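You operate a simulated robot arm through the tools that you are given. There is no shell and no other tool. Be economical: measure what you need, move in short steps, check, and stop when the job is done.

Carry out the task below with a simulated robot arm. There is one attempt and no reset: what you move stays moved.

Task
Cement the top of the lamp base that the CEMENT card names.
Fine: it stands in the steel tray; set it in the holder, use the green pot and the yellow brush; brush back in its dish; leave the pot open, its lid on the table.

It is judged by the outcome, as a careful person would: the job done as asked, and still so three seconds after it is handed in. It fails if anything else is knocked over, pushed out of place, dropped, spilled or broken. Lids that push on must go on centred and level and be pressed home; caps that screw on are set level and turned clockwise until they are tight.

Robot
A 6-joint arm with a two-finger parallel gripper, fixed in place. Base frame: the origin is at the foot of the arm, x ahead of it, y to its left, z up; the work surface is at about z = 0.86. Units: m, degrees, N and s.
With the tool pointing down near the work surface it reaches from about 0.24 to 0.64 m from the base axis. Its first joint turns from -66.0 to 66.0 degrees. Payload 2.7 kg.
The TCP is the grasp point between the finger pads, 0.023 m short of the fingertips. In the tool frame z runs along the fingers and y along their closing line. Largest opening 0.094 m; finger width 0.038, thickness 0.01; the body of the gripper, 0.054 by 0.096 m, starts 0.039 m behind the TCP.
Orientation is that of the tool frame in the base frame, as a unit quaternion [x, y, z, w]. With the fingers straight down and closing along the base's y, the tool's x points along the base's -x, its y along +y and its z along -z.

Tools
- The arm moves only by the tool nudge_tool. Its argument "increments" is a list of rows, each a list of 7 numbers: the turn, a rotation vector about the tool's x, y, z in units of 4 degrees (1.0 is 4 degrees), then the shift along the tool's x, y, z in units of 40 mm (1.0 is 40 mm), then the finger opening in m, from 0 to 0.094. In form: [[wx, wy, wz, x, y, z, claw], ...]. A call has 1 to 20 rows; each row shifts and turns the commanded pose from where the row before left it, along the tool's axes as they then stand. A call with a number of a shift or a turn outside -1 to 1 is refused whole. Each row takes 0.2 s and may step no farther than 0.05 m and 8.6 degrees from the row before; otherwise, or with a gripper value out of range, the whole call is refused. Where a pose cannot be reached the arm comes as near as it can. A force on the tool above 70 N (or 10 N above the force at the start of the call, whichever is more), or a blocked arm, ends the call early, and 0.2 s more pass. The fingers move at their own pace (about 0.045 m/s each) and stop on an object; they squeeze with about 29 N. The grip force told is the motor's: it shows also when the fingers shut on nothing. Time passes only in rows, and 0.2 s behind the last, so rows that do not move let the fingers close. It gives the time, the measured TCP pose, the force on the tool (base axes), the opening and the grip force at its end, in the units of the frame above (readings bear some noise).
- Cameras (640 x 400 px; columns grow to the right, rows downward): "scene" is fixed at [0.0638, -0.4175, 1.4164]; the picture's right is [0.88, -0.47, 0.00], its down [-0.21, -0.40, -0.89] and it looks along [0.42, 0.79, -0.45] (base axes); focal length 276 px, centre (320, 200). "wrist" rides on the gripper at [0.086, 0.016, -0.074] in the tool frame; the picture's right is [-0.18, 0.98, 0.00], its down [-0.58, -0.11, -0.81] and it looks along [-0.79, -0.15, 0.59] (tool axes); focal length 243 px, centre (320, 200). There is no depth. A picture from a camera that has moved, and an enlarged one, comes with that camera's place and axes in the base frame and with its lens.
- capture(camera): a new picture of that camera. No time passes.
- enlarge(camera, box): a new picture of the part [left, top, right, bottom] of that camera's present view, enlarged. No time passes.
- finish_job(): hands the job in; it is judged then, once.

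Go step by step. Nothing tells you positions but the pictures and the camera data: compare them with the known pose of the tool, close in by small moves and look again before you grip or let go. The budget is 120 turns and 76 pictures, counting those below and the enlarged ones. Unless the task says otherwise, let go and move clear before handing in, and close with one line.

The tools are called after "Emit:" by a JSON object that holds its "op" and its "data". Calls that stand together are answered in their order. nudge_tool: Moves the arm, as the interface text tells. Its arguments: {"type":"object","properties":{"increments":{"type":"array"}},"required":["increments"]} The other tools are called the same way: capture (camera) takes a picture; enlarge (camera, box) takes an enlarged picture of a part of a camera's view; finish_job () hands the job in.

At the start:

```text
time_s: 0.0
eef_pos: [0.3336, -0.0745, 1.255]
tcp_rot: [0.0, 1.0, 0.0, 0.0]
wrist_force: [-1.2, -0.4, 0.5]
finger_gap: 0.0941
gripper_force: 0.1
```

scene: 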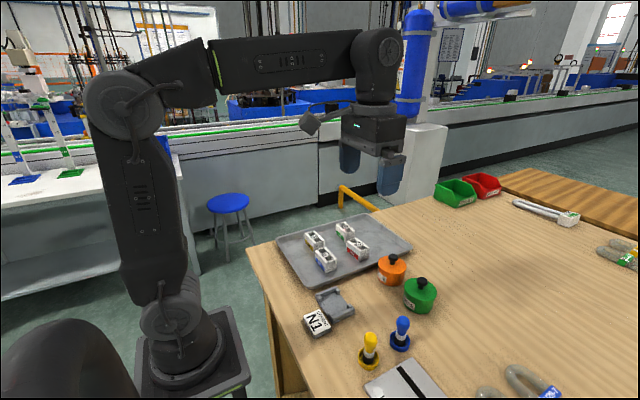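
wrist: 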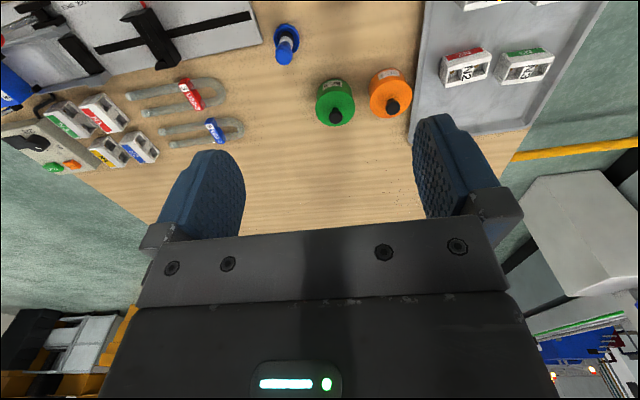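

I see a tray with four small blocks, a holder, two pots (green, orange) and two brushes (yellow, blue). I'll enlarge the scene to read the card and labels.

Emit:
{"op": "enlarge", "data": {"camera": "scene", "box": [270, 200, 450, 312]}}

Emit:
{"op": "enlarge", "data": {"camera": "scene", "box": [290, 270, 480, 400]}}

Emit:
{"op": "enlarge", "data": {"camera": "scene", "box": [420, 160, 640, 400]}}

Emit:
{"op": "enlarge", "data": {"camera": "wrist", "box": [0, 0, 320, 200]}}

```text
3.56 times, centred on (360, 256) of scene
camera zoom: at [0.0638, -0.4175, 1.4164], right [0.88, -0.47, 0.0], down [-0.21, -0.4, -0.89], along [0.42, 0.79, -0.45], focal length 980 px, centre (178, 1)
```

zoom: 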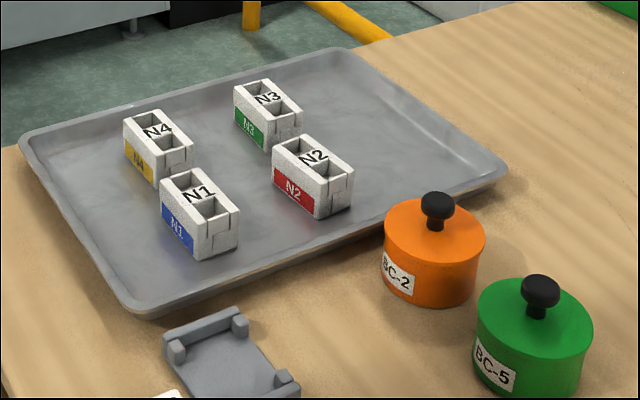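

```text
3.08 times, centred on (385, 335) of scene
camera zoom: at [0.0638, -0.4175, 1.4164], right [0.88, -0.47, 0.0], down [-0.21, -0.4, -0.89], along [0.42, 0.79, -0.45], focal length 848 px, centre (120, -215)
```

zoom: 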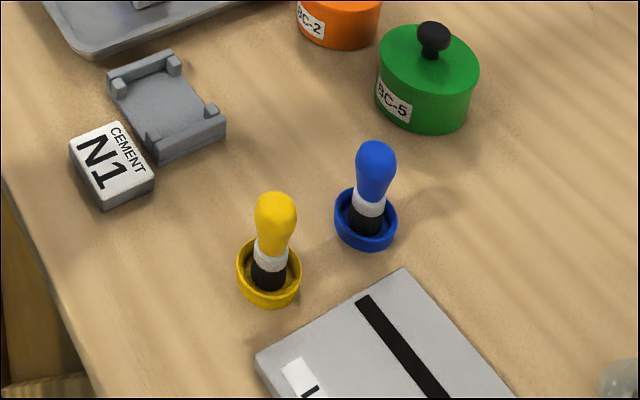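

```text
1.67 times, centred on (530, 280) of scene
camera zoom: at [0.0638, -0.4175, 1.4164], right [0.88, -0.47, 0.0], down [-0.21, -0.4, -0.89], along [0.42, 0.79, -0.45], focal length 459 px, centre (-30, 67)
```

zoom: 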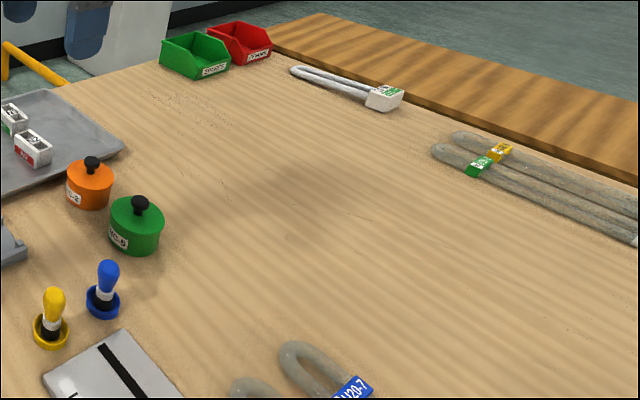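

```text
2.00 times, centred on (160, 100) of wrist
camera zoom: at [0.2477, -0.0579, 1.3296], right [0.18, 0.98, 0.0], down [0.58, -0.11, 0.81], along [0.79, -0.15, -0.59], focal length 485 px, centre (640, 400)
```

zoom: 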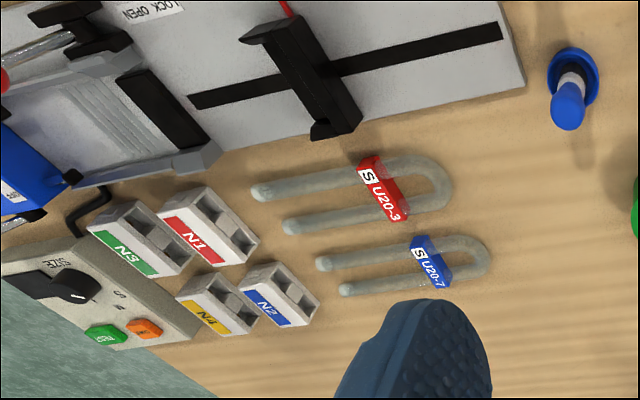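

The card says N1, so I take the block N1 (blue) in the tray, near (0.39, 0.15). The holder is near (0.33, 0.01), the yellow brush near (0.32, -0.15) and the green pot near (0.52, -0.09). Next I move lower with the wrist camera for a closer look.

Emit:
{"op": "nudge_tool", "data": {"increments": [[0, 0, 0, 0.2, 0.9, 0.7, 0.094], [0, 0, 0, 0.2, 0.9, 0.7, 0.094], [0, 0, 0, 0.2, 0.9, 0.7, 0.094], [0, 0, 0, 0.2, 0.9, 0.7, 0.094], [0, 0, 0, 0.2, 0.9, 0.7, 0.094], [0, 0, 0, 0.2, 0.8, 0.7, 0.094]]}}

Emit:
{"op": "capture", "data": {"camera": "wrist"}}

Emit:
{"op": "capture", "data": {"camera": "scene"}}

```text
time_s: 1.4
eef_pos: [0.2859, 0.1381, 1.0863]
tcp_rot: [0.001, 1.0, 0.002, 0.002]
wrist_force: [-0.6, 0.0, 0.5]
finger_gap: 0.094
gripper_force: 0.1
```

```text
69 pictures are left
camera wrist: at [0.1991, 0.1546, 1.1602], right [0.19, 0.98, 0.0], down [0.58, -0.11, 0.81], along [0.79, -0.15, -0.59], focal length 243 px, centre (320, 200)
```

wrist: 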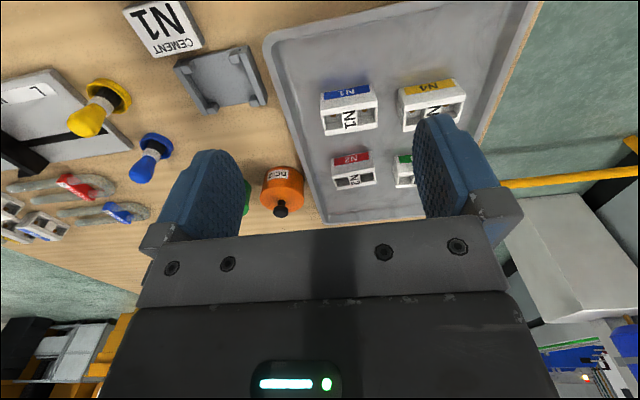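

```text
68 pictures are left
```

scene: 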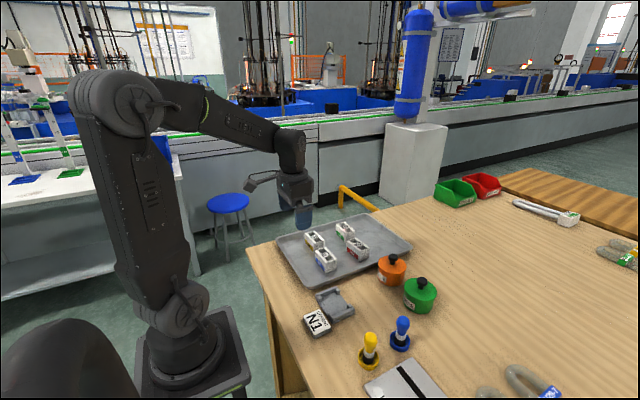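

Emit:
{"op": "enlarge", "data": {"camera": "wrist", "box": [110, 0, 270, 120]}}

Emit:
{"op": "enlarge", "data": {"camera": "wrist", "box": [290, 60, 482, 200]}}

```text
3.33 times, centred on (190, 60) of wrist
camera zoom: at [0.1991, 0.1546, 1.1602], right [0.19, 0.98, 0.0], down [0.58, -0.11, 0.81], along [0.79, -0.15, -0.59], focal length 809 px, centre (753, 667)
```

zoom: 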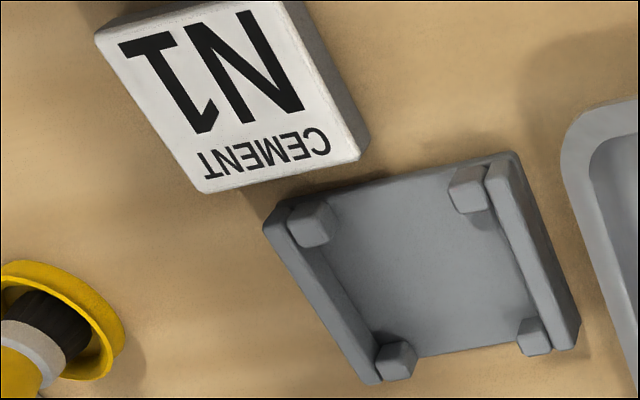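

```text
2.86 times, centred on (386, 130) of wrist
camera zoom: at [0.1991, 0.1546, 1.1602], right [0.19, 0.98, 0.0], down [0.58, -0.11, 0.81], along [0.79, -0.15, -0.59], focal length 693 px, centre (131, 400)
```

zoom: 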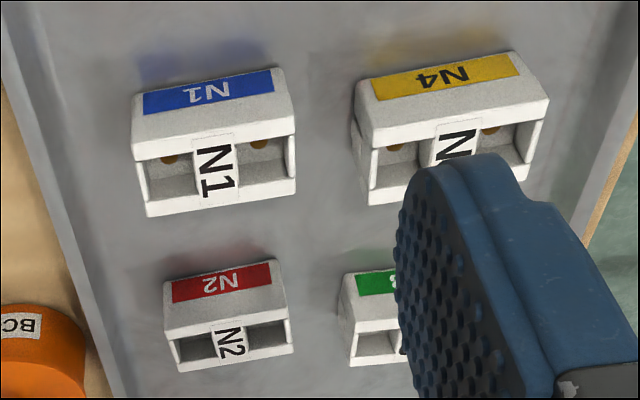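

N1 is about 30 × 65 × 49 mm with its centre near (0.382, 0.157) and its long axis along y. The holder pocket also runs rail to rail along y, centred near (0.327, 0.018). I'll turn the tool 90° so the fingers close along x.

Emit:
{"op": "nudge_tool", "data": {"increments": [[0, 0, 1, 0, 0, 0, 0.094], [0, 0, 1, 0, 0, 0, 0.094], [0, 0, 1, 0, 0, 0, 0.094], [0, 0, 1, 0, 0, 0, 0.094], [0, 0, 1, 0, 0, 0, 0.094], [0, 0, 1, 0, 0, 0, 0.094], [0, 0, 1, 0, 0, 0, 0.094], [0, 0, 1, 0, 0, 0, 0.094], [0, 0, 1, 0, 0, 0, 0.094], [0, 0, 1, 0, 0, 0, 0.094], [0, 0, 1, 0, 0, 0, 0.094], [0, 0, 1, 0, 0, 0, 0.094], [0, 0, 1, 0, 0, 0, 0.094], [0, 0, 1, 0, 0, 0, 0.094], [0, 0, 1, 0, 0, 0, 0.094], [0, 0, 1, 0, 0, 0, 0.094], [0, 0, 1, 0, 0, 0, 0.094], [0, 0, 1, 0, 0, 0, 0.094], [0, 0, 1, 0, 0, 0, 0.094], [0, 0, 1, 0, 0, 0, 0.094]]}}

Emit:
{"op": "nudge_tool", "data": {"increments": [[0, 0, 1, 0, 0, 0, 0.094], [0, 0, 1, 0, 0, 0, 0.094], [0, 0, 0.5, 0, 0, 0, 0.094], [0, 0, 0, 0, 0, 0, 0.094]]}}

```text
time_s: 5.6
eef_pos: [0.2858, 0.1365, 1.086]
tcp_rot: [0.643, 0.766, 0.0, 0.001]
wrist_force: [-0.3, -0.3, -0.5]
finger_gap: 0.094
gripper_force: 0.1
```

```text
time_s: 6.6
eef_pos: [0.2862, 0.1369, 1.0879]
tcp_rot: [0.708, 0.706, 0.0, 0.0]
wrist_force: [0.5, 0.2, 0.0]
finger_gap: 0.0941
gripper_force: 0.0
```

The tool is turned, with tool x = +Y and tool y = +X. Next I move above N1.

Emit:
{"op": "nudge_tool", "data": {"increments": [[0, 0, 0, 0.12, 0.6, 0.4, 0.094], [0, 0, 0, 0.12, 0.6, 0.4, 0.094], [0, 0, 0, 0.12, 0.6, 0.4, 0.094], [0, 0, 0, 0.12, 0.6, 0.4, 0.094], [0, 0, 0, 0, 0, 0.5, 0.094], [0, 0, 0, 0, 0, 0, 0.094]]}}

Emit:
{"op": "capture", "data": {"camera": "wrist"}}

Emit:
{"op": "enlarge", "data": {"camera": "scene", "box": [250, 160, 450, 310]}}

```text
time_s: 8.0
eef_pos: [0.3812, 0.1562, 1.0013]
tcp_rot: [0.707, 0.707, 0.001, 0.001]
wrist_force: [-0.3, -0.6, 0.0]
finger_gap: 0.0941
gripper_force: 0.1
```

```text
65 pictures are left
camera wrist: at [0.3974, 0.2431, 1.0762], right [0.98, -0.18, 0.0], down [-0.11, -0.58, 0.81], along [-0.15, -0.79, -0.59], focal length 243 px, centre (320, 200)
```

wrist: 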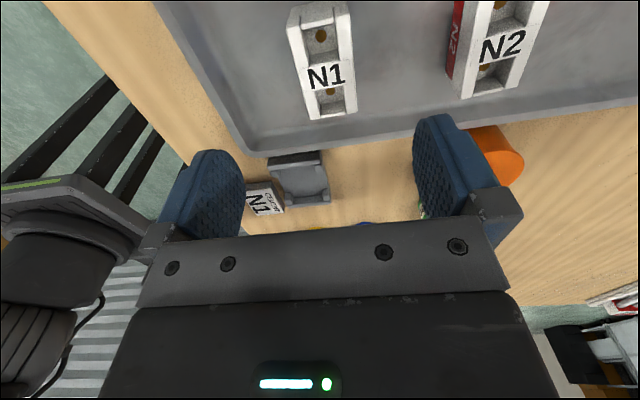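

```text
2.67 times, centred on (350, 235) of scene
camera zoom: at [0.0638, -0.4175, 1.4164], right [0.88, -0.47, 0.0], down [-0.21, -0.4, -0.89], along [0.42, 0.79, -0.45], focal length 735 px, centre (240, 107)
```

zoom: 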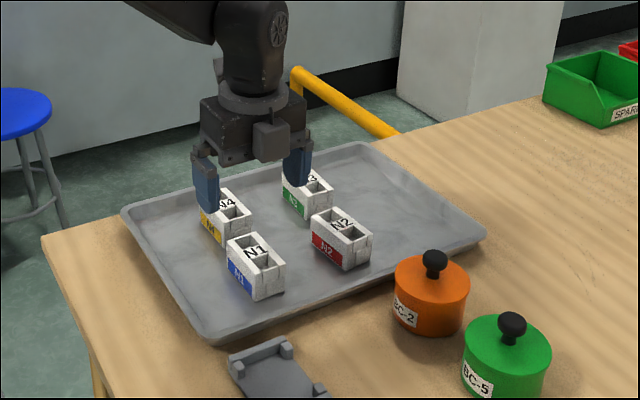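

N1's centre looks like (0.385, 0.158). I descend over it and check before closing.

Emit:
{"op": "nudge_tool", "data": {"increments": [[0, 0, 0, 0.05, 0.09, 0.6, 0.094], [0, 0, 0, 0, 0, 0.6, 0.094], [0, 0, 0, 0, 0, 0.5, 0.094], [0, 0, 0, 0, 0, 0, 0.094]]}}

Emit:
{"op": "capture", "data": {"camera": "wrist"}}

```text
time_s: 9.0
eef_pos: [0.3838, 0.1602, 0.934]
tcp_rot: [0.707, 0.707, 0.0, 0.0]
wrist_force: [-0.3, 0.5, -0.3]
finger_gap: 0.0941
gripper_force: 0.1
```

```text
63 pictures are left
camera wrist: at [0.4012, 0.2462, 1.0091], right [0.98, -0.18, 0.0], down [-0.11, -0.58, 0.81], along [-0.15, -0.79, -0.59], focal length 243 px, centre (320, 200)
```

wrist: 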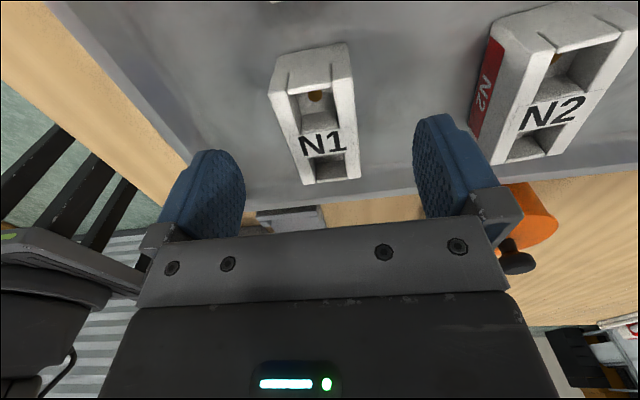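

N1 now measures about 38 × 67 × 38 mm, centred at (0.386, 0.156). I'll lower to z 0.894 and close.

Emit:
{"op": "nudge_tool", "data": {"increments": [[0, 0, 0, -0.1, 0.05, 0.5, 0.094], [0, 0, 0, 0, 0, 0.5, 0.094], [0, 0, 0, 0, 0, 0, 0.094]]}}

Emit:
{"op": "nudge_tool", "data": {"increments": [[0, 0, 0, 0, 0, 0, 0.06], [0, 0, 0, 0, 0, 0, 0.045], [0, 0, 0, 0, 0, 0, 0.03], [0, 0, 0, 0, 0, 0, 0.02], [0, 0, 0, 0, 0, 0, 0.02], [0, 0, 0, 0, 0, 0, 0.02]]}}

Emit:
{"op": "capture", "data": {"camera": "wrist"}}

```text
time_s: 9.8
eef_pos: [0.3886, 0.1545, 0.8949]
tcp_rot: [0.707, 0.707, 0.0, 0.0]
wrist_force: [-0.2, 0.7, -0.3]
finger_gap: 0.0941
gripper_force: 0.1
```

```text
time_s: 11.2
eef_pos: [0.3885, 0.1554, 0.896]
tcp_rot: [0.707, 0.707, 0.0, 0.0]
wrist_force: [0.0, 0.5, -0.2]
finger_gap: 0.0396
gripper_force: 28.2
```

```text
62 pictures are left
camera wrist: at [0.4045, 0.2417, 0.9701], right [0.98, -0.18, 0.0], down [-0.11, -0.58, 0.81], along [-0.15, -0.79, -0.59], focal length 243 px, centre (320, 200)
```

wrist: 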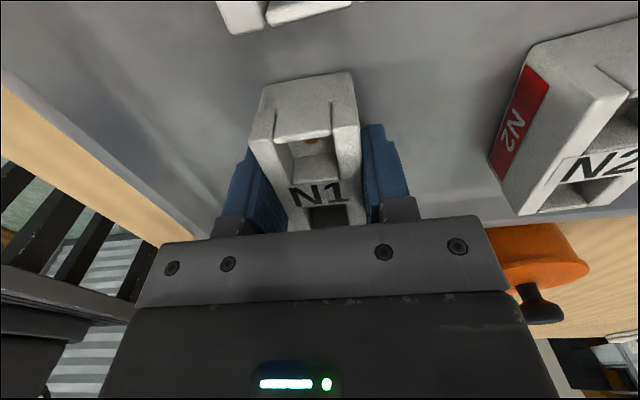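

N1 is gripped (39.6 mm). I lift it and go towards the holder.

Emit:
{"op": "nudge_tool", "data": {"increments": [[0, 0, 0, 0, 0, -0.5, 0.02], [0, 0, 0, 0, 0, -1, 0.02], [0, 0, 0, 0, 0, -1, 0.02], [0, 0, 0, 0, 0, 0, 0.02]]}}

Emit:
{"op": "nudge_tool", "data": {"increments": [[0, 0, 0, -0.5, -0.5, 0, 0.02], [0, 0, 0, -0.7, -0.5, 0, 0.02], [0, 0, 0, -0.8, -0.5, 0, 0.02], [0, 0, 0, 0, 0, 0, 0.02]]}}

Emit:
{"op": "capture", "data": {"camera": "wrist"}}

Emit:
{"op": "capture", "data": {"camera": "scene"}}

```text
time_s: 12.2
eef_pos: [0.3868, 0.1546, 0.9949]
tcp_rot: [0.707, 0.707, 0.001, 0.0]
wrist_force: [-0.6, 0.0, -1.2]
finger_gap: 0.0399
gripper_force: 29.3
```

```text
time_s: 13.2
eef_pos: [0.3282, 0.0747, 0.9936]
tcp_rot: [0.707, 0.707, 0.0, 0.0]
wrist_force: [0.3, 0.2, -0.2]
finger_gap: 0.0397
gripper_force: 29.3
```

```text
61 pictures are left
camera wrist: at [0.3447, 0.1611, 1.0684], right [0.98, -0.18, 0.0], down [-0.11, -0.58, 0.81], along [-0.15, -0.79, -0.59], focal length 243 px, centre (320, 200)
```

wrist: 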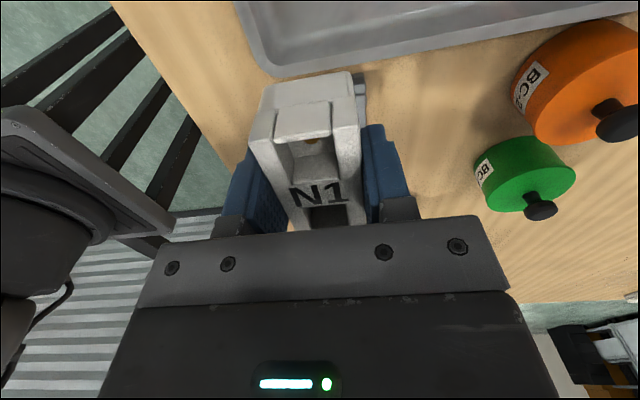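

```text
60 pictures are left
```

scene: 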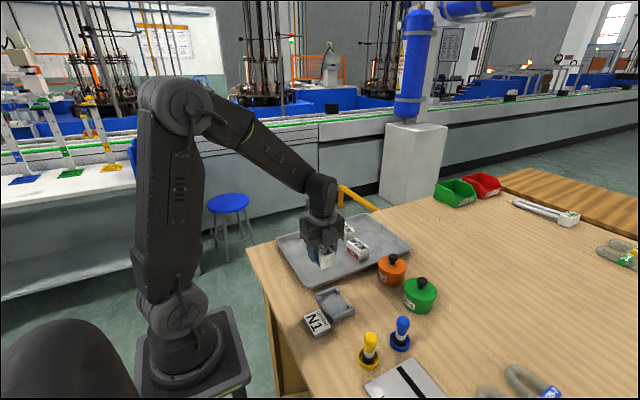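

The block's centre is within 1 mm of the TCP. Next I measure the holder precisely.

Emit:
{"op": "enlarge", "data": {"camera": "scene", "box": [300, 275, 372, 320]}}

```text
8.89 times, centred on (336, 298) of scene
camera zoom: at [0.0638, -0.4175, 1.4164], right [0.88, -0.47, 0.0], down [-0.21, -0.4, -0.89], along [0.42, 0.79, -0.45], focal length 2450 px, centre (178, -667)
```

zoom: 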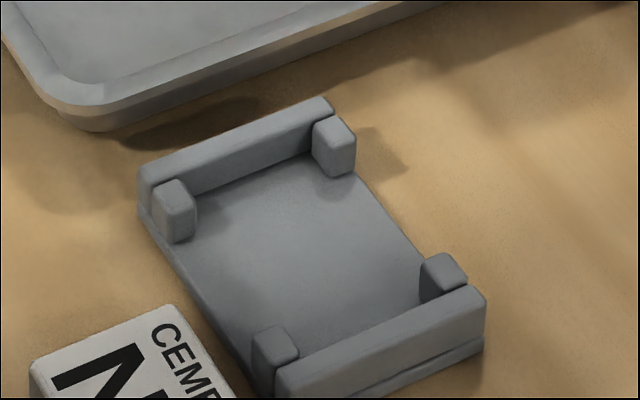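

The holder centre is near (0.334, 0.017), yawed about −2° from the y axis. I'll hover the block just above it and compare the two.

Emit:
{"op": "nudge_tool", "data": {"increments": [[0, 0, 0.5, 0, 0, 0, 0.02], [0, 0, 0, -0.72, 0.07, 0.4, 0.02], [0, 0, 0, -0.72, 0.075, 0.4, 0.02], [0, 0, 0, 0, 0, 0.6, 0.02], [0, 0, 0, 0, 0, 0, 0.02]]}}

Emit:
{"op": "enlarge", "data": {"camera": "scene", "box": [290, 250, 386, 310]}}

Emit:
{"op": "capture", "data": {"camera": "wrist"}}

```text
time_s: 14.4
eef_pos: [0.3313, 0.0171, 0.937]
tcp_rot: [0.719, 0.695, 0.0, 0.001]
wrist_force: [-0.2, 0.1, -1.0]
finger_gap: 0.0398
gripper_force: 29.2
```

```text
6.67 times, centred on (338, 280) of scene
camera zoom: at [0.0638, -0.4175, 1.4164], right [0.88, -0.47, 0.0], down [-0.21, -0.4, -0.89], along [0.42, 0.79, -0.45], focal length 1837 px, centre (200, -333)
```

zoom: 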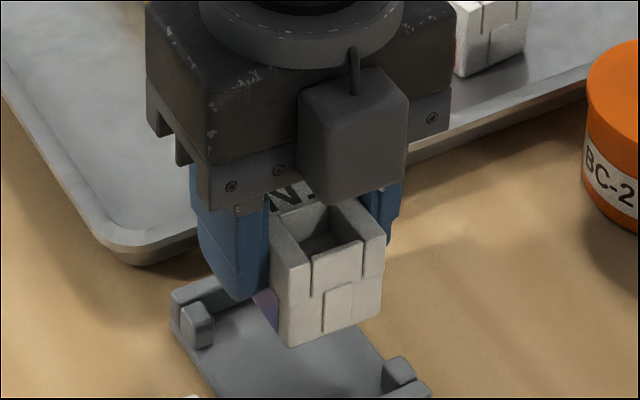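

```text
57 pictures are left
camera wrist: at [0.3509, 0.1028, 1.012], right [0.98, -0.22, 0.0], down [-0.13, -0.58, 0.81], along [-0.18, -0.79, -0.59], focal length 243 px, centre (320, 200)
```

wrist: 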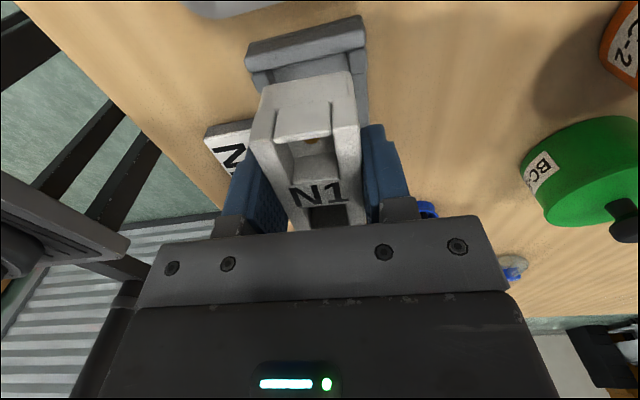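

Both cameras agree that the block must shift about −6 mm in y and −2 mm in x to centre on the pocket. I apply that, lower partway and check again.

Emit:
{"op": "nudge_tool", "data": {"increments": [[0, 0, 0, -0.157, -0.05, 0, 0.02], [0, 0, 0, 0, 0, 0.4, 0.02], [0, 0, 0, 0, 0, 0.1, 0.02], [0, 0, 0, 0, 0, 0, 0.02]]}}

Emit:
{"op": "enlarge", "data": {"camera": "scene", "box": [300, 268, 372, 313]}}

Emit:
{"op": "enlarge", "data": {"camera": "wrist", "box": [230, 20, 390, 120]}}

```text
time_s: 15.4
eef_pos: [0.329, 0.0117, 0.9192]
tcp_rot: [0.719, 0.695, 0.0, 0.001]
wrist_force: [0.2, 0.2, -0.7]
finger_gap: 0.0397
gripper_force: 29.4
```

```text
8.89 times, centred on (336, 290) of scene
camera zoom: at [0.0638, -0.4175, 1.4164], right [0.88, -0.47, 0.0], down [-0.21, -0.4, -0.89], along [0.42, 0.79, -0.45], focal length 2450 px, centre (178, -604)
```

zoom: 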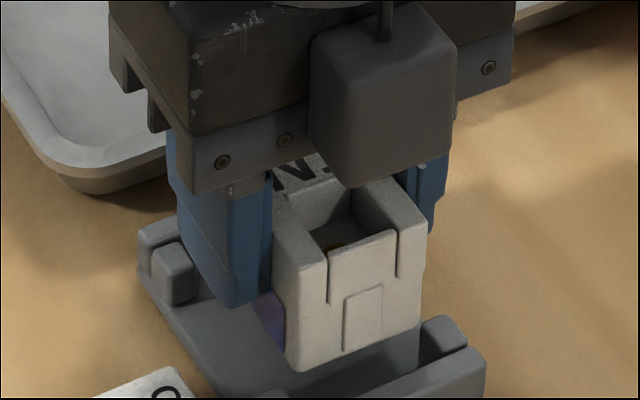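

```text
4.00 times, centred on (310, 70) of wrist
camera zoom: at [0.3489, 0.0975, 0.9931], right [0.98, -0.22, 0.0], down [-0.13, -0.58, 0.81], along [-0.18, -0.79, -0.59], focal length 970 px, centre (360, 720)
```

zoom: 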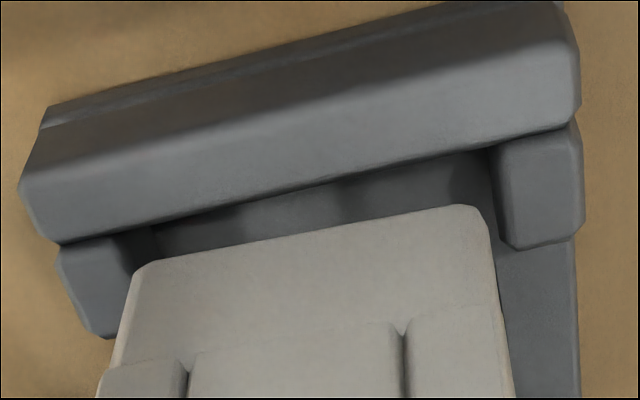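

The block is nearly aligned. I make a small correction (−1.8 mm y, −1 mm x, 1° back) and lower with a check partway.

Emit:
{"op": "nudge_tool", "data": {"increments": [[0, 0, -0.2, -0.045, -0.025, 0, 0.02], [0, 0, 0, 0, 0, 0.2, 0.02], [0, 0, 0, 0, 0, 0.1, 0.02], [0, 0, 0, 0, 0, 0, 0.02]]}}

Emit:
{"op": "enlarge", "data": {"camera": "wrist", "box": [230, 20, 390, 120]}}

Emit:
{"op": "enlarge", "data": {"camera": "scene", "box": [300, 275, 372, 320]}}

```text
time_s: 16.4
eef_pos: [0.3279, 0.0096, 0.9072]
tcp_rot: [0.715, 0.699, 0.002, 0.001]
wrist_force: [-2.0, 3.5, 20.0]
finger_gap: 0.04
gripper_force: 28.9
```

```text
4.00 times, centred on (310, 70) of wrist
camera zoom: at [0.3463, 0.0957, 0.982], right [0.98, -0.2, 0.0], down [-0.12, -0.58, 0.81], along [-0.16, -0.79, -0.59], focal length 970 px, centre (360, 720)
```

zoom: 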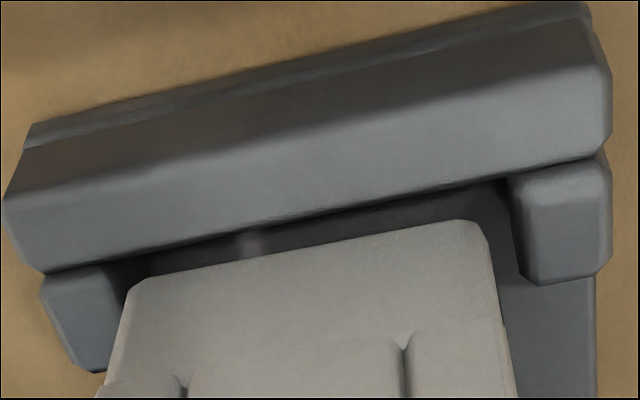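

```text
8.89 times, centred on (336, 298) of scene
camera zoom: at [0.0636, -0.4174, 1.4164], right [0.88, -0.47, 0.0], down [-0.21, -0.4, -0.89], along [0.42, 0.79, -0.45], focal length 2450 px, centre (178, -667)
```

zoom: 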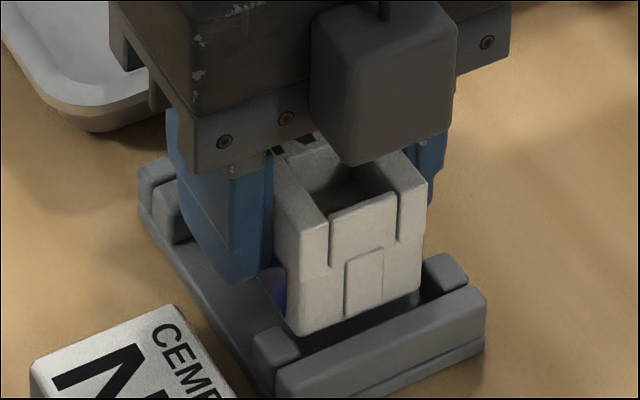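

I have a contact of 20 N at z 0.907, and the block's −x side appears to touch the left tab. I raise it slightly, shift +2 mm in x and try again.

Emit:
{"op": "nudge_tool", "data": {"increments": [[0, 0, 0, 0, 0, -0.15, 0.02], [0, 0, 0, 0, 0.055, 0, 0.02], [0, 0, 0, 0, 0, 0, 0.02]]}}

Emit:
{"op": "nudge_tool", "data": {"increments": [[0, 0, 0, 0, 0, 0.1, 0.02], [0, 0, 0, 0, 0, 0.1, 0.02], [0, 0, 0, 0, 0, 0, 0.02]]}}

Emit:
{"op": "enlarge", "data": {"camera": "scene", "box": [300, 275, 372, 320]}}

```text
time_s: 17.2
eef_pos: [0.3295, 0.0072, 0.9146]
tcp_rot: [0.715, 0.7, -0.001, 0.0]
wrist_force: [0.6, -0.3, -0.7]
finger_gap: 0.0396
gripper_force: 28.4
```

```text
time_s: 18.0
eef_pos: [0.3295, 0.01, 0.9059]
tcp_rot: [0.714, 0.7, 0.0, 0.0]
wrist_force: [-0.7, 0.3, -0.4]
finger_gap: 0.0399
gripper_force: 29.3
```

```text
8.89 times, centred on (336, 298) of scene
camera zoom: at [0.0638, -0.4175, 1.4164], right [0.88, -0.47, 0.0], down [-0.21, -0.4, -0.89], along [0.42, 0.79, -0.45], focal length 2450 px, centre (178, -667)
```

zoom: 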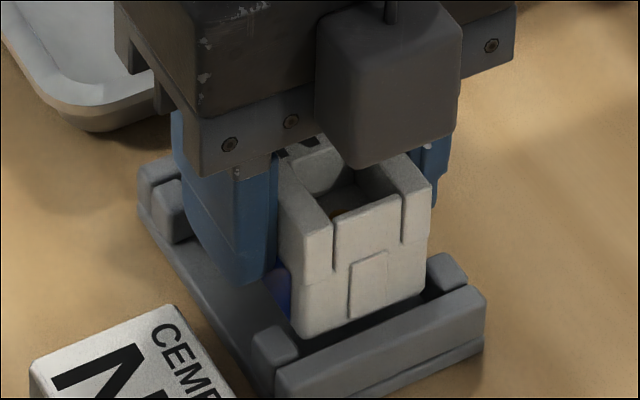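

No contact now. I continue down gently.

Emit:
{"op": "nudge_tool", "data": {"increments": [[0, 0, 0, 0, 0, 0.1, 0.02], [0, 0, 0, 0, 0, 0.05, 0.02], [0, 0, 0, 0, 0, 0, 0.02]]}}

Emit:
{"op": "enlarge", "data": {"camera": "scene", "box": [300, 275, 372, 320]}}

Emit:
{"op": "enlarge", "data": {"camera": "wrist", "box": [230, 20, 390, 120]}}

```text
time_s: 18.8
eef_pos: [0.3313, 0.0092, 0.8996]
tcp_rot: [0.714, 0.7, 0.0, 0.0]
wrist_force: [0.6, -0.3, -0.8]
finger_gap: 0.0396
gripper_force: 28.9
```

```text
8.89 times, centred on (336, 298) of scene
camera zoom: at [0.0638, -0.4175, 1.4164], right [0.88, -0.47, 0.0], down [-0.21, -0.4, -0.89], along [0.42, 0.79, -0.45], focal length 2450 px, centre (178, -667)
```

zoom: 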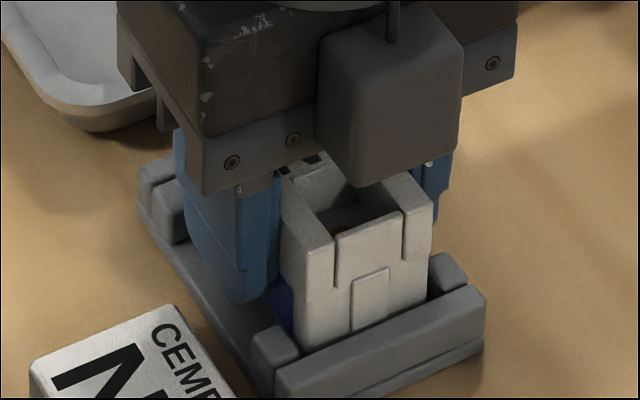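

```text
4.00 times, centred on (310, 70) of wrist
camera zoom: at [0.3487, 0.0954, 0.9738], right [0.98, -0.2, 0.0], down [-0.12, -0.58, 0.81], along [-0.17, -0.79, -0.59], focal length 970 px, centre (360, 720)
```

zoom: 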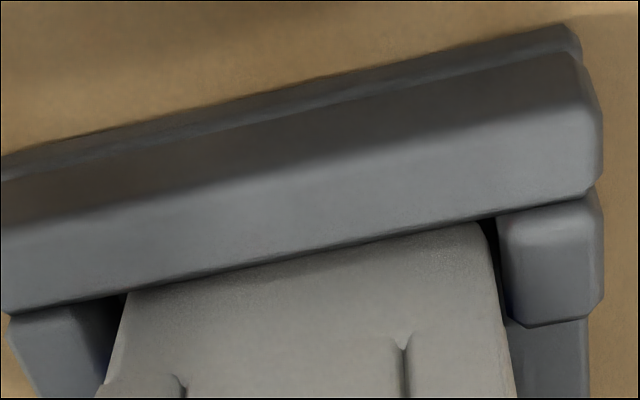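

The block is inside the pocket with clear gaps. I lower to the floor.

Emit:
{"op": "nudge_tool", "data": {"increments": [[0, 0, 0, 0, 0, 0.06, 0.02], [0, 0, 0, 0, 0, 0.05, 0.02], [0, 0, 0, 0, 0, 0, 0.02]]}}

```text
time_s: 19.6
eef_pos: [0.3315, 0.0093, 0.8947]
tcp_rot: [0.715, 0.699, 0.0, 0.001]
wrist_force: [0.2, -1.0, 3.0]
finger_gap: 0.0397
gripper_force: 28.9
```

Emit:
{"op": "nudge_tool", "data": {"increments": [[0, 0, 0, 0, 0, 0.03, 0.02], [0, 0, 0, 0, 0, 0.0, 0.02]]}}

Emit:
{"op": "enlarge", "data": {"camera": "scene", "box": [300, 275, 372, 320]}}

```text
time_s: 20.2
eef_pos: [0.3318, 0.0093, 0.8948]
tcp_rot: [0.714, 0.7, 0.002, 0.001]
wrist_force: [-3.4, -3.5, 22.2]
finger_gap: 0.0397
gripper_force: 29.6
```

```text
8.89 times, centred on (336, 298) of scene
camera zoom: at [0.0635, -0.4177, 1.4164], right [0.88, -0.47, 0.0], down [-0.21, -0.4, -0.89], along [0.42, 0.79, -0.45], focal length 2450 px, centre (178, -667)
```

zoom: 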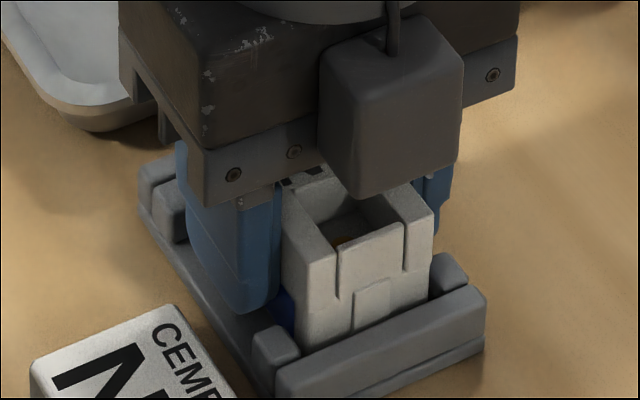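

It's seated on the floor of the holder. I ease off, open a little and rise straight up.

Emit:
{"op": "nudge_tool", "data": {"increments": [[0, 0, 0, 0, 0, -0.03, 0.02], [0, 0, 0, 0, 0, 0, 0.05], [0, 0, 0, 0, 0, 0, 0.05], [0, 0, 0, 0, 0, -0.2, 0.05], [0, 0, 0, 0, 0, -0.5, 0.05], [0, 0, 0, 0, 0, -1, 0.05], [0, 0, 0, 0, 0, -1, 0.05], [0, 0, 0, 0, 0, -1, 0.05], [0, 0, 0, 0, 0, -0.5, 0.05]]}}

Emit:
{"op": "enlarge", "data": {"camera": "scene", "box": [290, 250, 466, 360]}}

Emit:
{"op": "capture", "data": {"camera": "wrist"}}

```text
time_s: 22.2
eef_pos: [0.3286, 0.0095, 1.0643]
tcp_rot: [0.715, 0.699, 0.001, 0.0]
wrist_force: [0.0, 0.6, 0.2]
finger_gap: 0.0501
gripper_force: 0.0
```

```text
3.64 times, centred on (378, 305) of scene
camera zoom: at [0.0638, -0.4175, 1.4164], right [0.88, -0.47, 0.0], down [-0.21, -0.4, -0.89], along [0.42, 0.79, -0.45], focal length 1002 px, centre (109, -182)
```

zoom: 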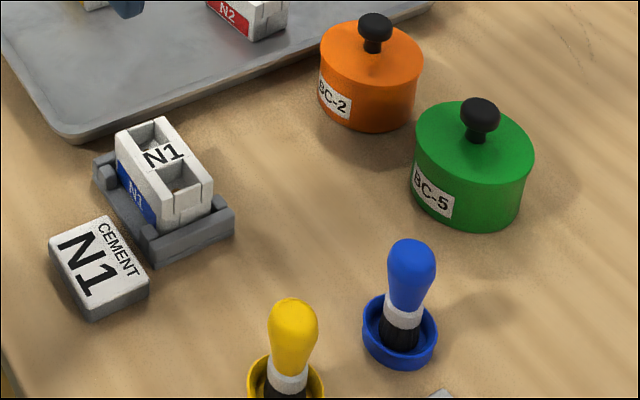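

```text
47 pictures are left
camera wrist: at [0.3472, 0.0961, 1.1379], right [0.98, -0.2, 0.0], down [-0.12, -0.58, 0.81], along [-0.17, -0.79, -0.59], focal length 243 px, centre (320, 200)
```

wrist: 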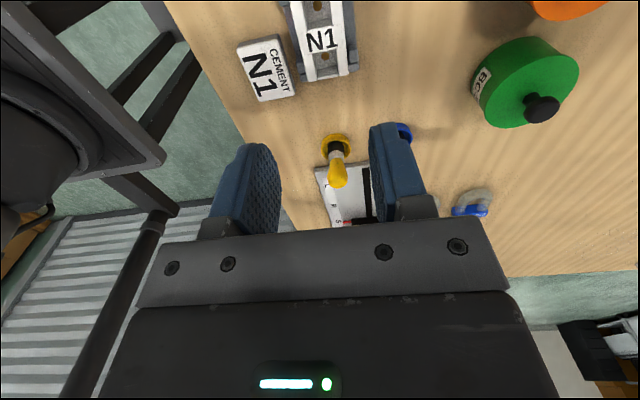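

N1 sits level in the holder. Triangulation puts the green lid's knob at (0.528, −0.081, z 0.93), with the lid top at about 0.909. I move above it.

Emit:
{"op": "nudge_tool", "data": {"increments": [[0, 0, 0, -0.36, 0.84, 0.1, 0.05], [0, 0, 0, -0.36, 0.84, 0.2, 0.06], [0, 0, 0, -0.36, 0.84, 0.2, 0.06], [0, 0, 0, -0.36, 0.84, 0.2, 0.06], [0, 0, 0, -0.36, 0.84, 0.2, 0.06], [0, 0, 0, -0.36, 0.835, 0.2, 0.06], [0, 0, 0, 0, 0, 0, 0.06]]}}

Emit:
{"op": "capture", "data": {"camera": "wrist"}}

Emit:
{"op": "enlarge", "data": {"camera": "scene", "box": [360, 210, 480, 330]}}

```text
time_s: 23.8
eef_pos: [0.5304, -0.0835, 1.0184]
tcp_rot: [0.715, 0.7, 0.0, 0.0]
wrist_force: [-0.1, 0.1, 0.0]
finger_gap: 0.06
gripper_force: 0.0
```

```text
46 pictures are left
camera wrist: at [0.5487, 0.0034, 1.092], right [0.98, -0.2, 0.0], down [-0.12, -0.58, 0.81], along [-0.17, -0.79, -0.59], focal length 243 px, centre (320, 200)
```

wrist: 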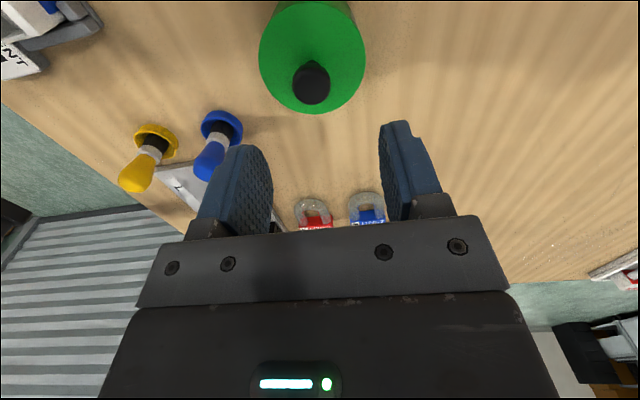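

```text
3.33 times, centred on (420, 270) of scene
camera zoom: at [0.0638, -0.4175, 1.4164], right [0.88, -0.47, 0.0], down [-0.21, -0.4, -0.89], along [0.42, 0.79, -0.45], focal length 919 px, centre (-13, -33)
```

zoom: 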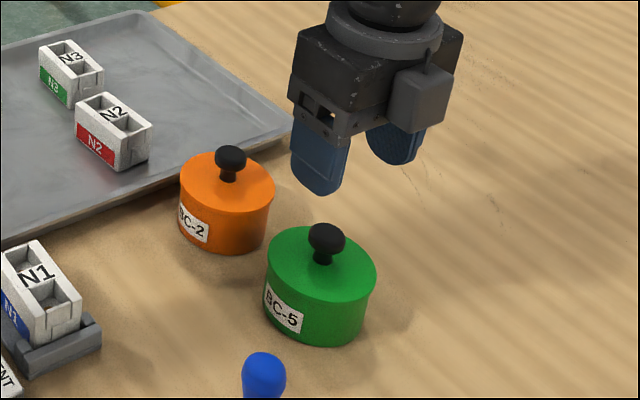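

The knob is about 4 mm off the TCP. I correct and descend to z 0.938.

Emit:
{"op": "nudge_tool", "data": {"increments": [[0, 0, 0, 0.09, -0.1, 0.6, 0.06], [0, 0, 0, 0, 0, 0.6, 0.06], [0, 0, 0, 0, 0, 0, 0.06]]}}

Emit:
{"op": "capture", "data": {"camera": "wrist"}}

```text
time_s: 24.6
eef_pos: [0.5242, -0.0775, 0.9686]
tcp_rot: [0.715, 0.699, 0.0, 0.0]
wrist_force: [-1.0, 0.1, 0.0]
finger_gap: 0.0601
gripper_force: 0.1
```

```text
44 pictures are left
camera wrist: at [0.5434, 0.0086, 1.0427], right [0.98, -0.2, 0.0], down [-0.12, -0.58, 0.81], along [-0.16, -0.79, -0.59], focal length 243 px, centre (320, 200)
```

wrist: 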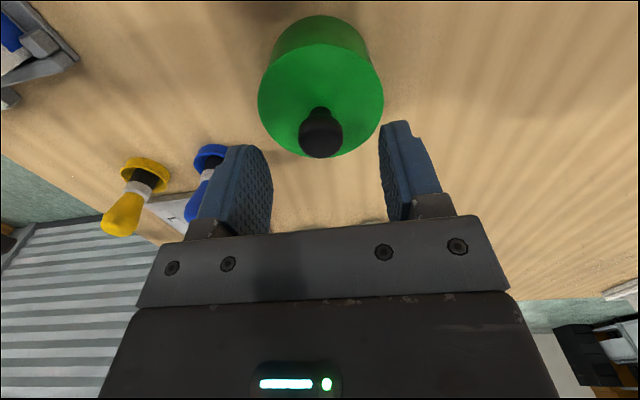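

The knob is centred between the fingers. I descend and close.

Emit:
{"op": "nudge_tool", "data": {"increments": [[0, 0, 0, 0.02, 0.03, 0.4, 0.06], [0, 0, 0, 0, 0, 0.37, 0.06], [0, 0, 0, 0, 0, 0, 0.06]]}}

Emit:
{"op": "nudge_tool", "data": {"increments": [[0, 0, 0, 0, 0, 0, 0.035], [0, 0, 0, 0, 0, 0, 0.02], [0, 0, 0, 0, 0, 0, 0.01], [0, 0, 0, 0, 0, 0, 0.005], [0, 0, 0, 0, 0, 0, 0.005]]}}

Emit:
{"op": "capture", "data": {"camera": "wrist"}}

```text
time_s: 25.4
eef_pos: [0.526, -0.0775, 0.9391]
tcp_rot: [0.714, 0.7, 0.0, 0.0]
wrist_force: [0.5, -1.3, -0.4]
finger_gap: 0.0601
gripper_force: 0.1
```

```text
time_s: 26.6
eef_pos: [0.5266, -0.0779, 0.9383]
tcp_rot: [0.715, 0.699, 0.001, 0.001]
wrist_force: [0.4, 0.5, 0.6]
finger_gap: 0.0247
gripper_force: 28.6
```

```text
43 pictures are left
camera wrist: at [0.5451, 0.009, 1.0132], right [0.98, -0.2, 0.0], down [-0.12, -0.58, 0.81], along [-0.16, -0.79, -0.59], focal length 243 px, centre (320, 200)
```

wrist: 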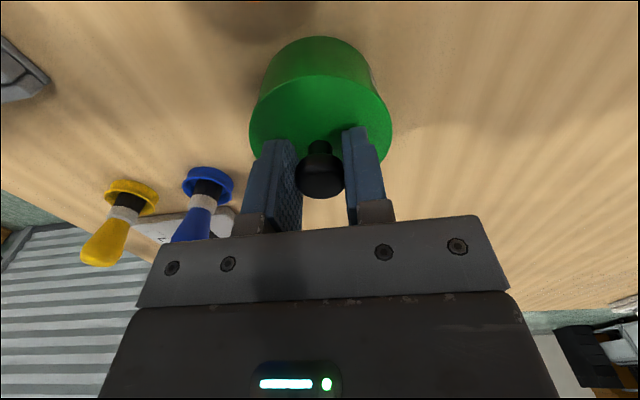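

The knob is gripped. I lift slowly.

Emit:
{"op": "nudge_tool", "data": {"increments": [[0, 0, 0, 0, 0, -0.1, 0.005], [0, 0, 0, 0, 0, -0.2, 0.005], [0, 0, 0, 0, 0, -0.4, 0.005], [0, 0, 0, 0, 0, -0.6, 0.005], [0, 0, 0, 0, 0, -0.6, 0.005], [0, 0, 0, 0, 0, 0, 0.005]]}}

Emit:
{"op": "capture", "data": {"camera": "scene"}}

Emit:
{"op": "capture", "data": {"camera": "wrist"}}

```text
time_s: 28.0
eef_pos: [0.5272, -0.0762, 1.0157]
tcp_rot: [0.714, 0.7, 0.0, 0.0]
wrist_force: [-0.2, 0.0, -0.3]
finger_gap: 0.0246
gripper_force: 29.5
```

```text
42 pictures are left
```

scene: 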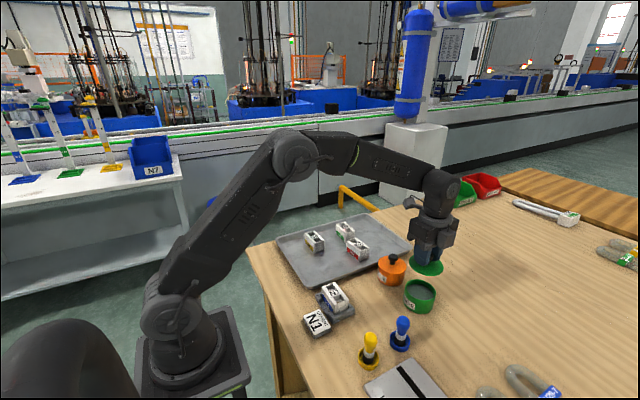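

```text
41 pictures are left
camera wrist: at [0.5453, 0.0099, 1.0904], right [0.98, -0.2, 0.0], down [-0.12, -0.58, 0.81], along [-0.16, -0.79, -0.59], focal length 243 px, centre (320, 200)
```

wrist: 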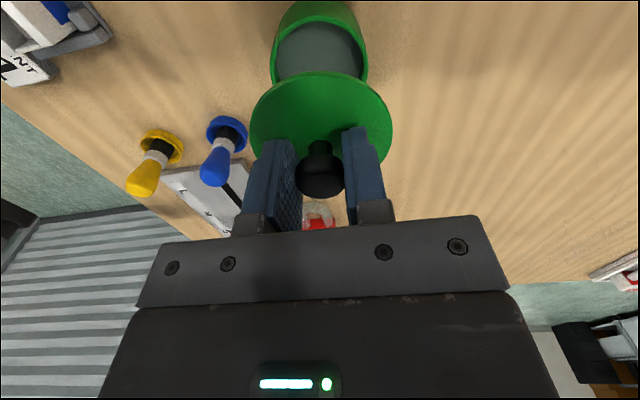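

The lid is off and the pot is full. I carry the lid to free table near (0.56, −0.195).

Emit:
{"op": "nudge_tool", "data": {"increments": [[0, 0, 0, -0.74, 0.22, 0, 0.005], [0, 0, 0, -0.74, 0.22, 0, 0.005], [0, 0, 0, -0.74, 0.22, 0, 0.005], [0, 0, 0, -0.74, 0.22, 0, 0.005], [0, 0, 0, 0, 0, 0.5, 0.005], [0, 0, 0, 0, 0, 0.7, 0.005], [0, 0, 0, 0, 0, 0.7, 0.005], [0, 0, 0, 0, 0, 0, 0.005]]}}

Emit:
{"op": "enlarge", "data": {"camera": "scene", "box": [360, 200, 600, 400]}}

```text
time_s: 29.8
eef_pos: [0.5602, -0.1956, 0.9394]
tcp_rot: [0.714, 0.7, 0.0, 0.001]
wrist_force: [0.9, -0.8, -0.6]
finger_gap: 0.0247
gripper_force: 29.2
```

```text
2.00 times, centred on (480, 300) of scene
camera zoom: at [0.0638, -0.4175, 1.4164], right [0.88, -0.47, 0.0], down [-0.21, -0.4, -0.89], along [0.42, 0.79, -0.45], focal length 551 px, centre (0, 0)
```

zoom: 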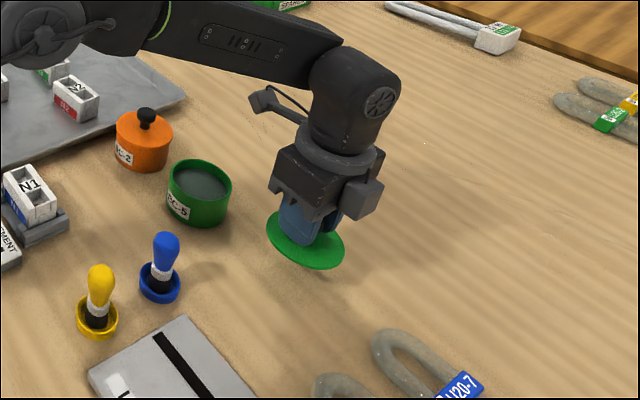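

Clear space below. I lower the lid in small steps to feel the table.

Emit:
{"op": "nudge_tool", "data": {"increments": [[0, 0, 0, 0, 0, 0.4, 0.005], [0, 0, 0, 0, 0, 0.3, 0.005], [0, 0, 0, 0, 0, 0, 0.005]]}}

Emit:
{"op": "nudge_tool", "data": {"increments": [[0, 0, 0, 0, 0, 0.1, 0.005], [0, 0, 0, 0, 0, 0.1, 0.005], [0, 0, 0, 0, 0, 0, 0.005]]}}

Emit:
{"op": "enlarge", "data": {"camera": "scene", "box": [450, 270, 570, 350]}}

```text
time_s: 30.6
eef_pos: [0.5591, -0.1978, 0.9111]
tcp_rot: [0.714, 0.7, 0.001, 0.0]
wrist_force: [0.0, -0.3, -0.7]
finger_gap: 0.0246
gripper_force: 29.0
```

```text
time_s: 31.4
eef_pos: [0.5609, -0.1962, 0.9046]
tcp_rot: [0.715, 0.699, 0.001, 0.0]
wrist_force: [-0.7, -0.6, -0.1]
finger_gap: 0.0247
gripper_force: 29.3
```

```text
5.00 times, centred on (510, 310) of scene
camera zoom: at [0.0638, -0.4175, 1.4164], right [0.88, -0.47, 0.0], down [-0.21, -0.4, -0.89], along [0.42, 0.79, -0.45], focal length 1378 px, centre (-630, -350)
```

zoom: 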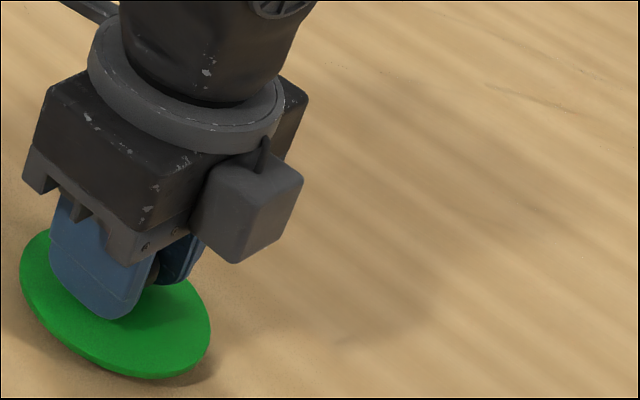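

Emit:
{"op": "nudge_tool", "data": {"increments": [[0, 0, 0, 0, 0, 0.07, 0.005], [0, 0, 0, 0, 0, 0.07, 0.005], [0, 0, 0, 0, 0, 0, 0.005]]}}

Emit:
{"op": "nudge_tool", "data": {"increments": [[0, 0, 0, 0, 0, 0.05, 0.005], [0, 0, 0, 0, 0, 0, 0.005]]}}

```text
time_s: 32.2
eef_pos: [0.5597, -0.196, 0.8987]
tcp_rot: [0.715, 0.699, 0.0, -0.001]
wrist_force: [-0.4, 0.6, 0.3]
finger_gap: 0.0244
gripper_force: 29.3
```

```text
time_s: 32.8
eef_pos: [0.56, -0.1964, 0.8983]
tcp_rot: [0.714, 0.7, 0.001, 0.001]
wrist_force: [-3.5, 1.6, 10.7]
finger_gap: 0.0246
gripper_force: 28.8
```

Contact with the table at 0.8985. I release the lid and rise.

Emit:
{"op": "nudge_tool", "data": {"increments": [[0, 0, 0, 0, 0, -0.03, 0.005], [0, 0, 0, 0, 0, 0, 0.05], [0, 0, 0, 0, 0, 0, 0.05], [0, 0, 0, 0, 0, -0.3, 0.05], [0, 0, 0, 0, 0, -0.8, 0.05], [0, 0, 0, 0, 0, -1, 0.05], [0, 0, 0, 0, 0, -1, 0.05], [0, 0, 0, 0, 0, -1, 0.05]]}}

Emit:
{"op": "nudge_tool", "data": {"increments": [[0, 0, 0, 0.3, -1, 0, 0.06], [0, 0, 0, 0.3, -1, 0, 0.06], [0, 0, 0, 0.3, -1, 0, 0.06], [0, 0, 0, 0.3, -1, 0, 0.06], [0, 0, 0, 0.2, -1, 0, 0.06], [0, 0, 0, 0, -1, 0, 0.06], [0, 0, 0, 0, 0, 0, 0.06]]}}

Emit:
{"op": "capture", "data": {"camera": "wrist"}}

Emit:
{"op": "enlarge", "data": {"camera": "scene", "box": [300, 200, 556, 400]}}

```text
time_s: 34.6
eef_pos: [0.5611, -0.1952, 1.062]
tcp_rot: [0.714, 0.7, 0.0, -0.001]
wrist_force: [0.2, 0.1, 0.2]
finger_gap: 0.0501
gripper_force: 0.1
```

```text
time_s: 36.2
eef_pos: [0.3197, -0.1364, 1.0643]
tcp_rot: [0.715, 0.699, 0.001, 0.001]
wrist_force: [0.0, 0.3, 0.5]
finger_gap: 0.0599
gripper_force: 0.1
```

```text
38 pictures are left
camera wrist: at [0.3387, -0.0498, 1.1378], right [0.98, -0.21, 0.0], down [-0.12, -0.58, 0.81], along [-0.16, -0.79, -0.59], focal length 243 px, centre (320, 200)
```

wrist: 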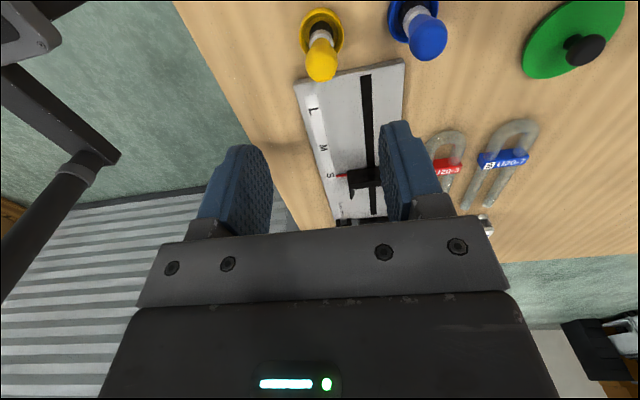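

```text
2.00 times, centred on (428, 300) of scene
camera zoom: at [0.0638, -0.4175, 1.4164], right [0.88, -0.47, 0.0], down [-0.21, -0.4, -0.89], along [0.42, 0.79, -0.45], focal length 551 px, centre (104, 0)
```

zoom: 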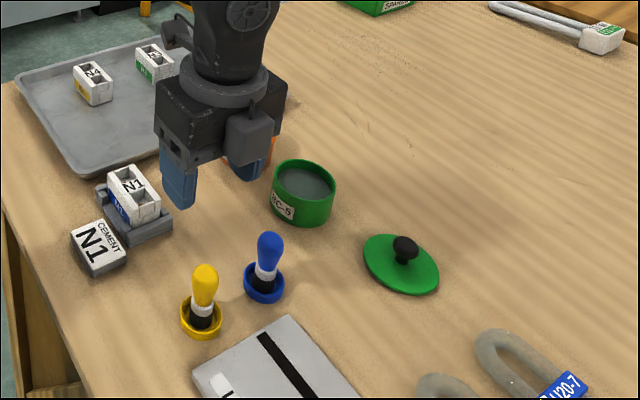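

The yellow brush stands upright at about (0.319, −0.149), its handle bulb between z 0.90 and 0.953. I move over it.

Emit:
{"op": "nudge_tool", "data": {"increments": [[0, 0, 0, -0.31, 0, 0.6, 0.06], [0, 0, 0, 0, 0, 0.7, 0.06], [0, 0, 0, 0, 0, 0.5, 0.06], [0, 0, 0, 0, 0, 0, 0.06]]}}

Emit:
{"op": "capture", "data": {"camera": "wrist"}}

Emit:
{"op": "enlarge", "data": {"camera": "scene", "box": [310, 260, 450, 400]}}

```text
time_s: 37.2
eef_pos: [0.3195, -0.1472, 0.99]
tcp_rot: [0.714, 0.7, 0.0, 0.0]
wrist_force: [0.4, 0.3, -1.1]
finger_gap: 0.06
gripper_force: 0.1
```

```text
36 pictures are left
camera wrist: at [0.3388, -0.0613, 1.0648], right [0.98, -0.2, 0.0], down [-0.12, -0.58, 0.81], along [-0.17, -0.79, -0.59], focal length 243 px, centre (320, 200)
```

wrist: 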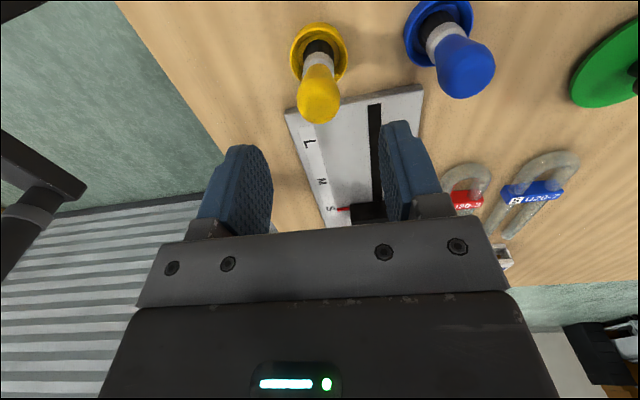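

```text
2.86 times, centred on (380, 330) of scene
camera zoom: at [0.0638, -0.4175, 1.4164], right [0.88, -0.47, 0.0], down [-0.21, -0.4, -0.89], along [0.42, 0.79, -0.45], focal length 787 px, centre (149, -171)
```

zoom: 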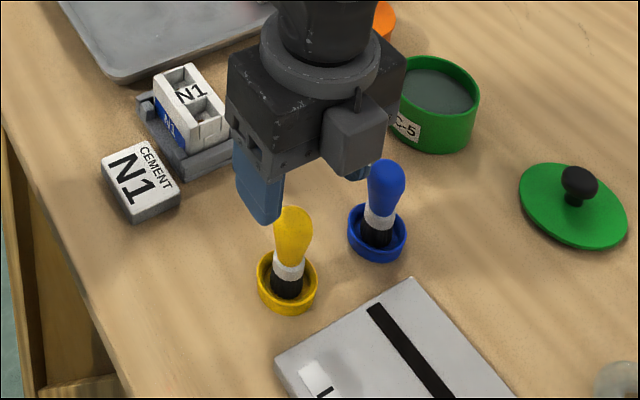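

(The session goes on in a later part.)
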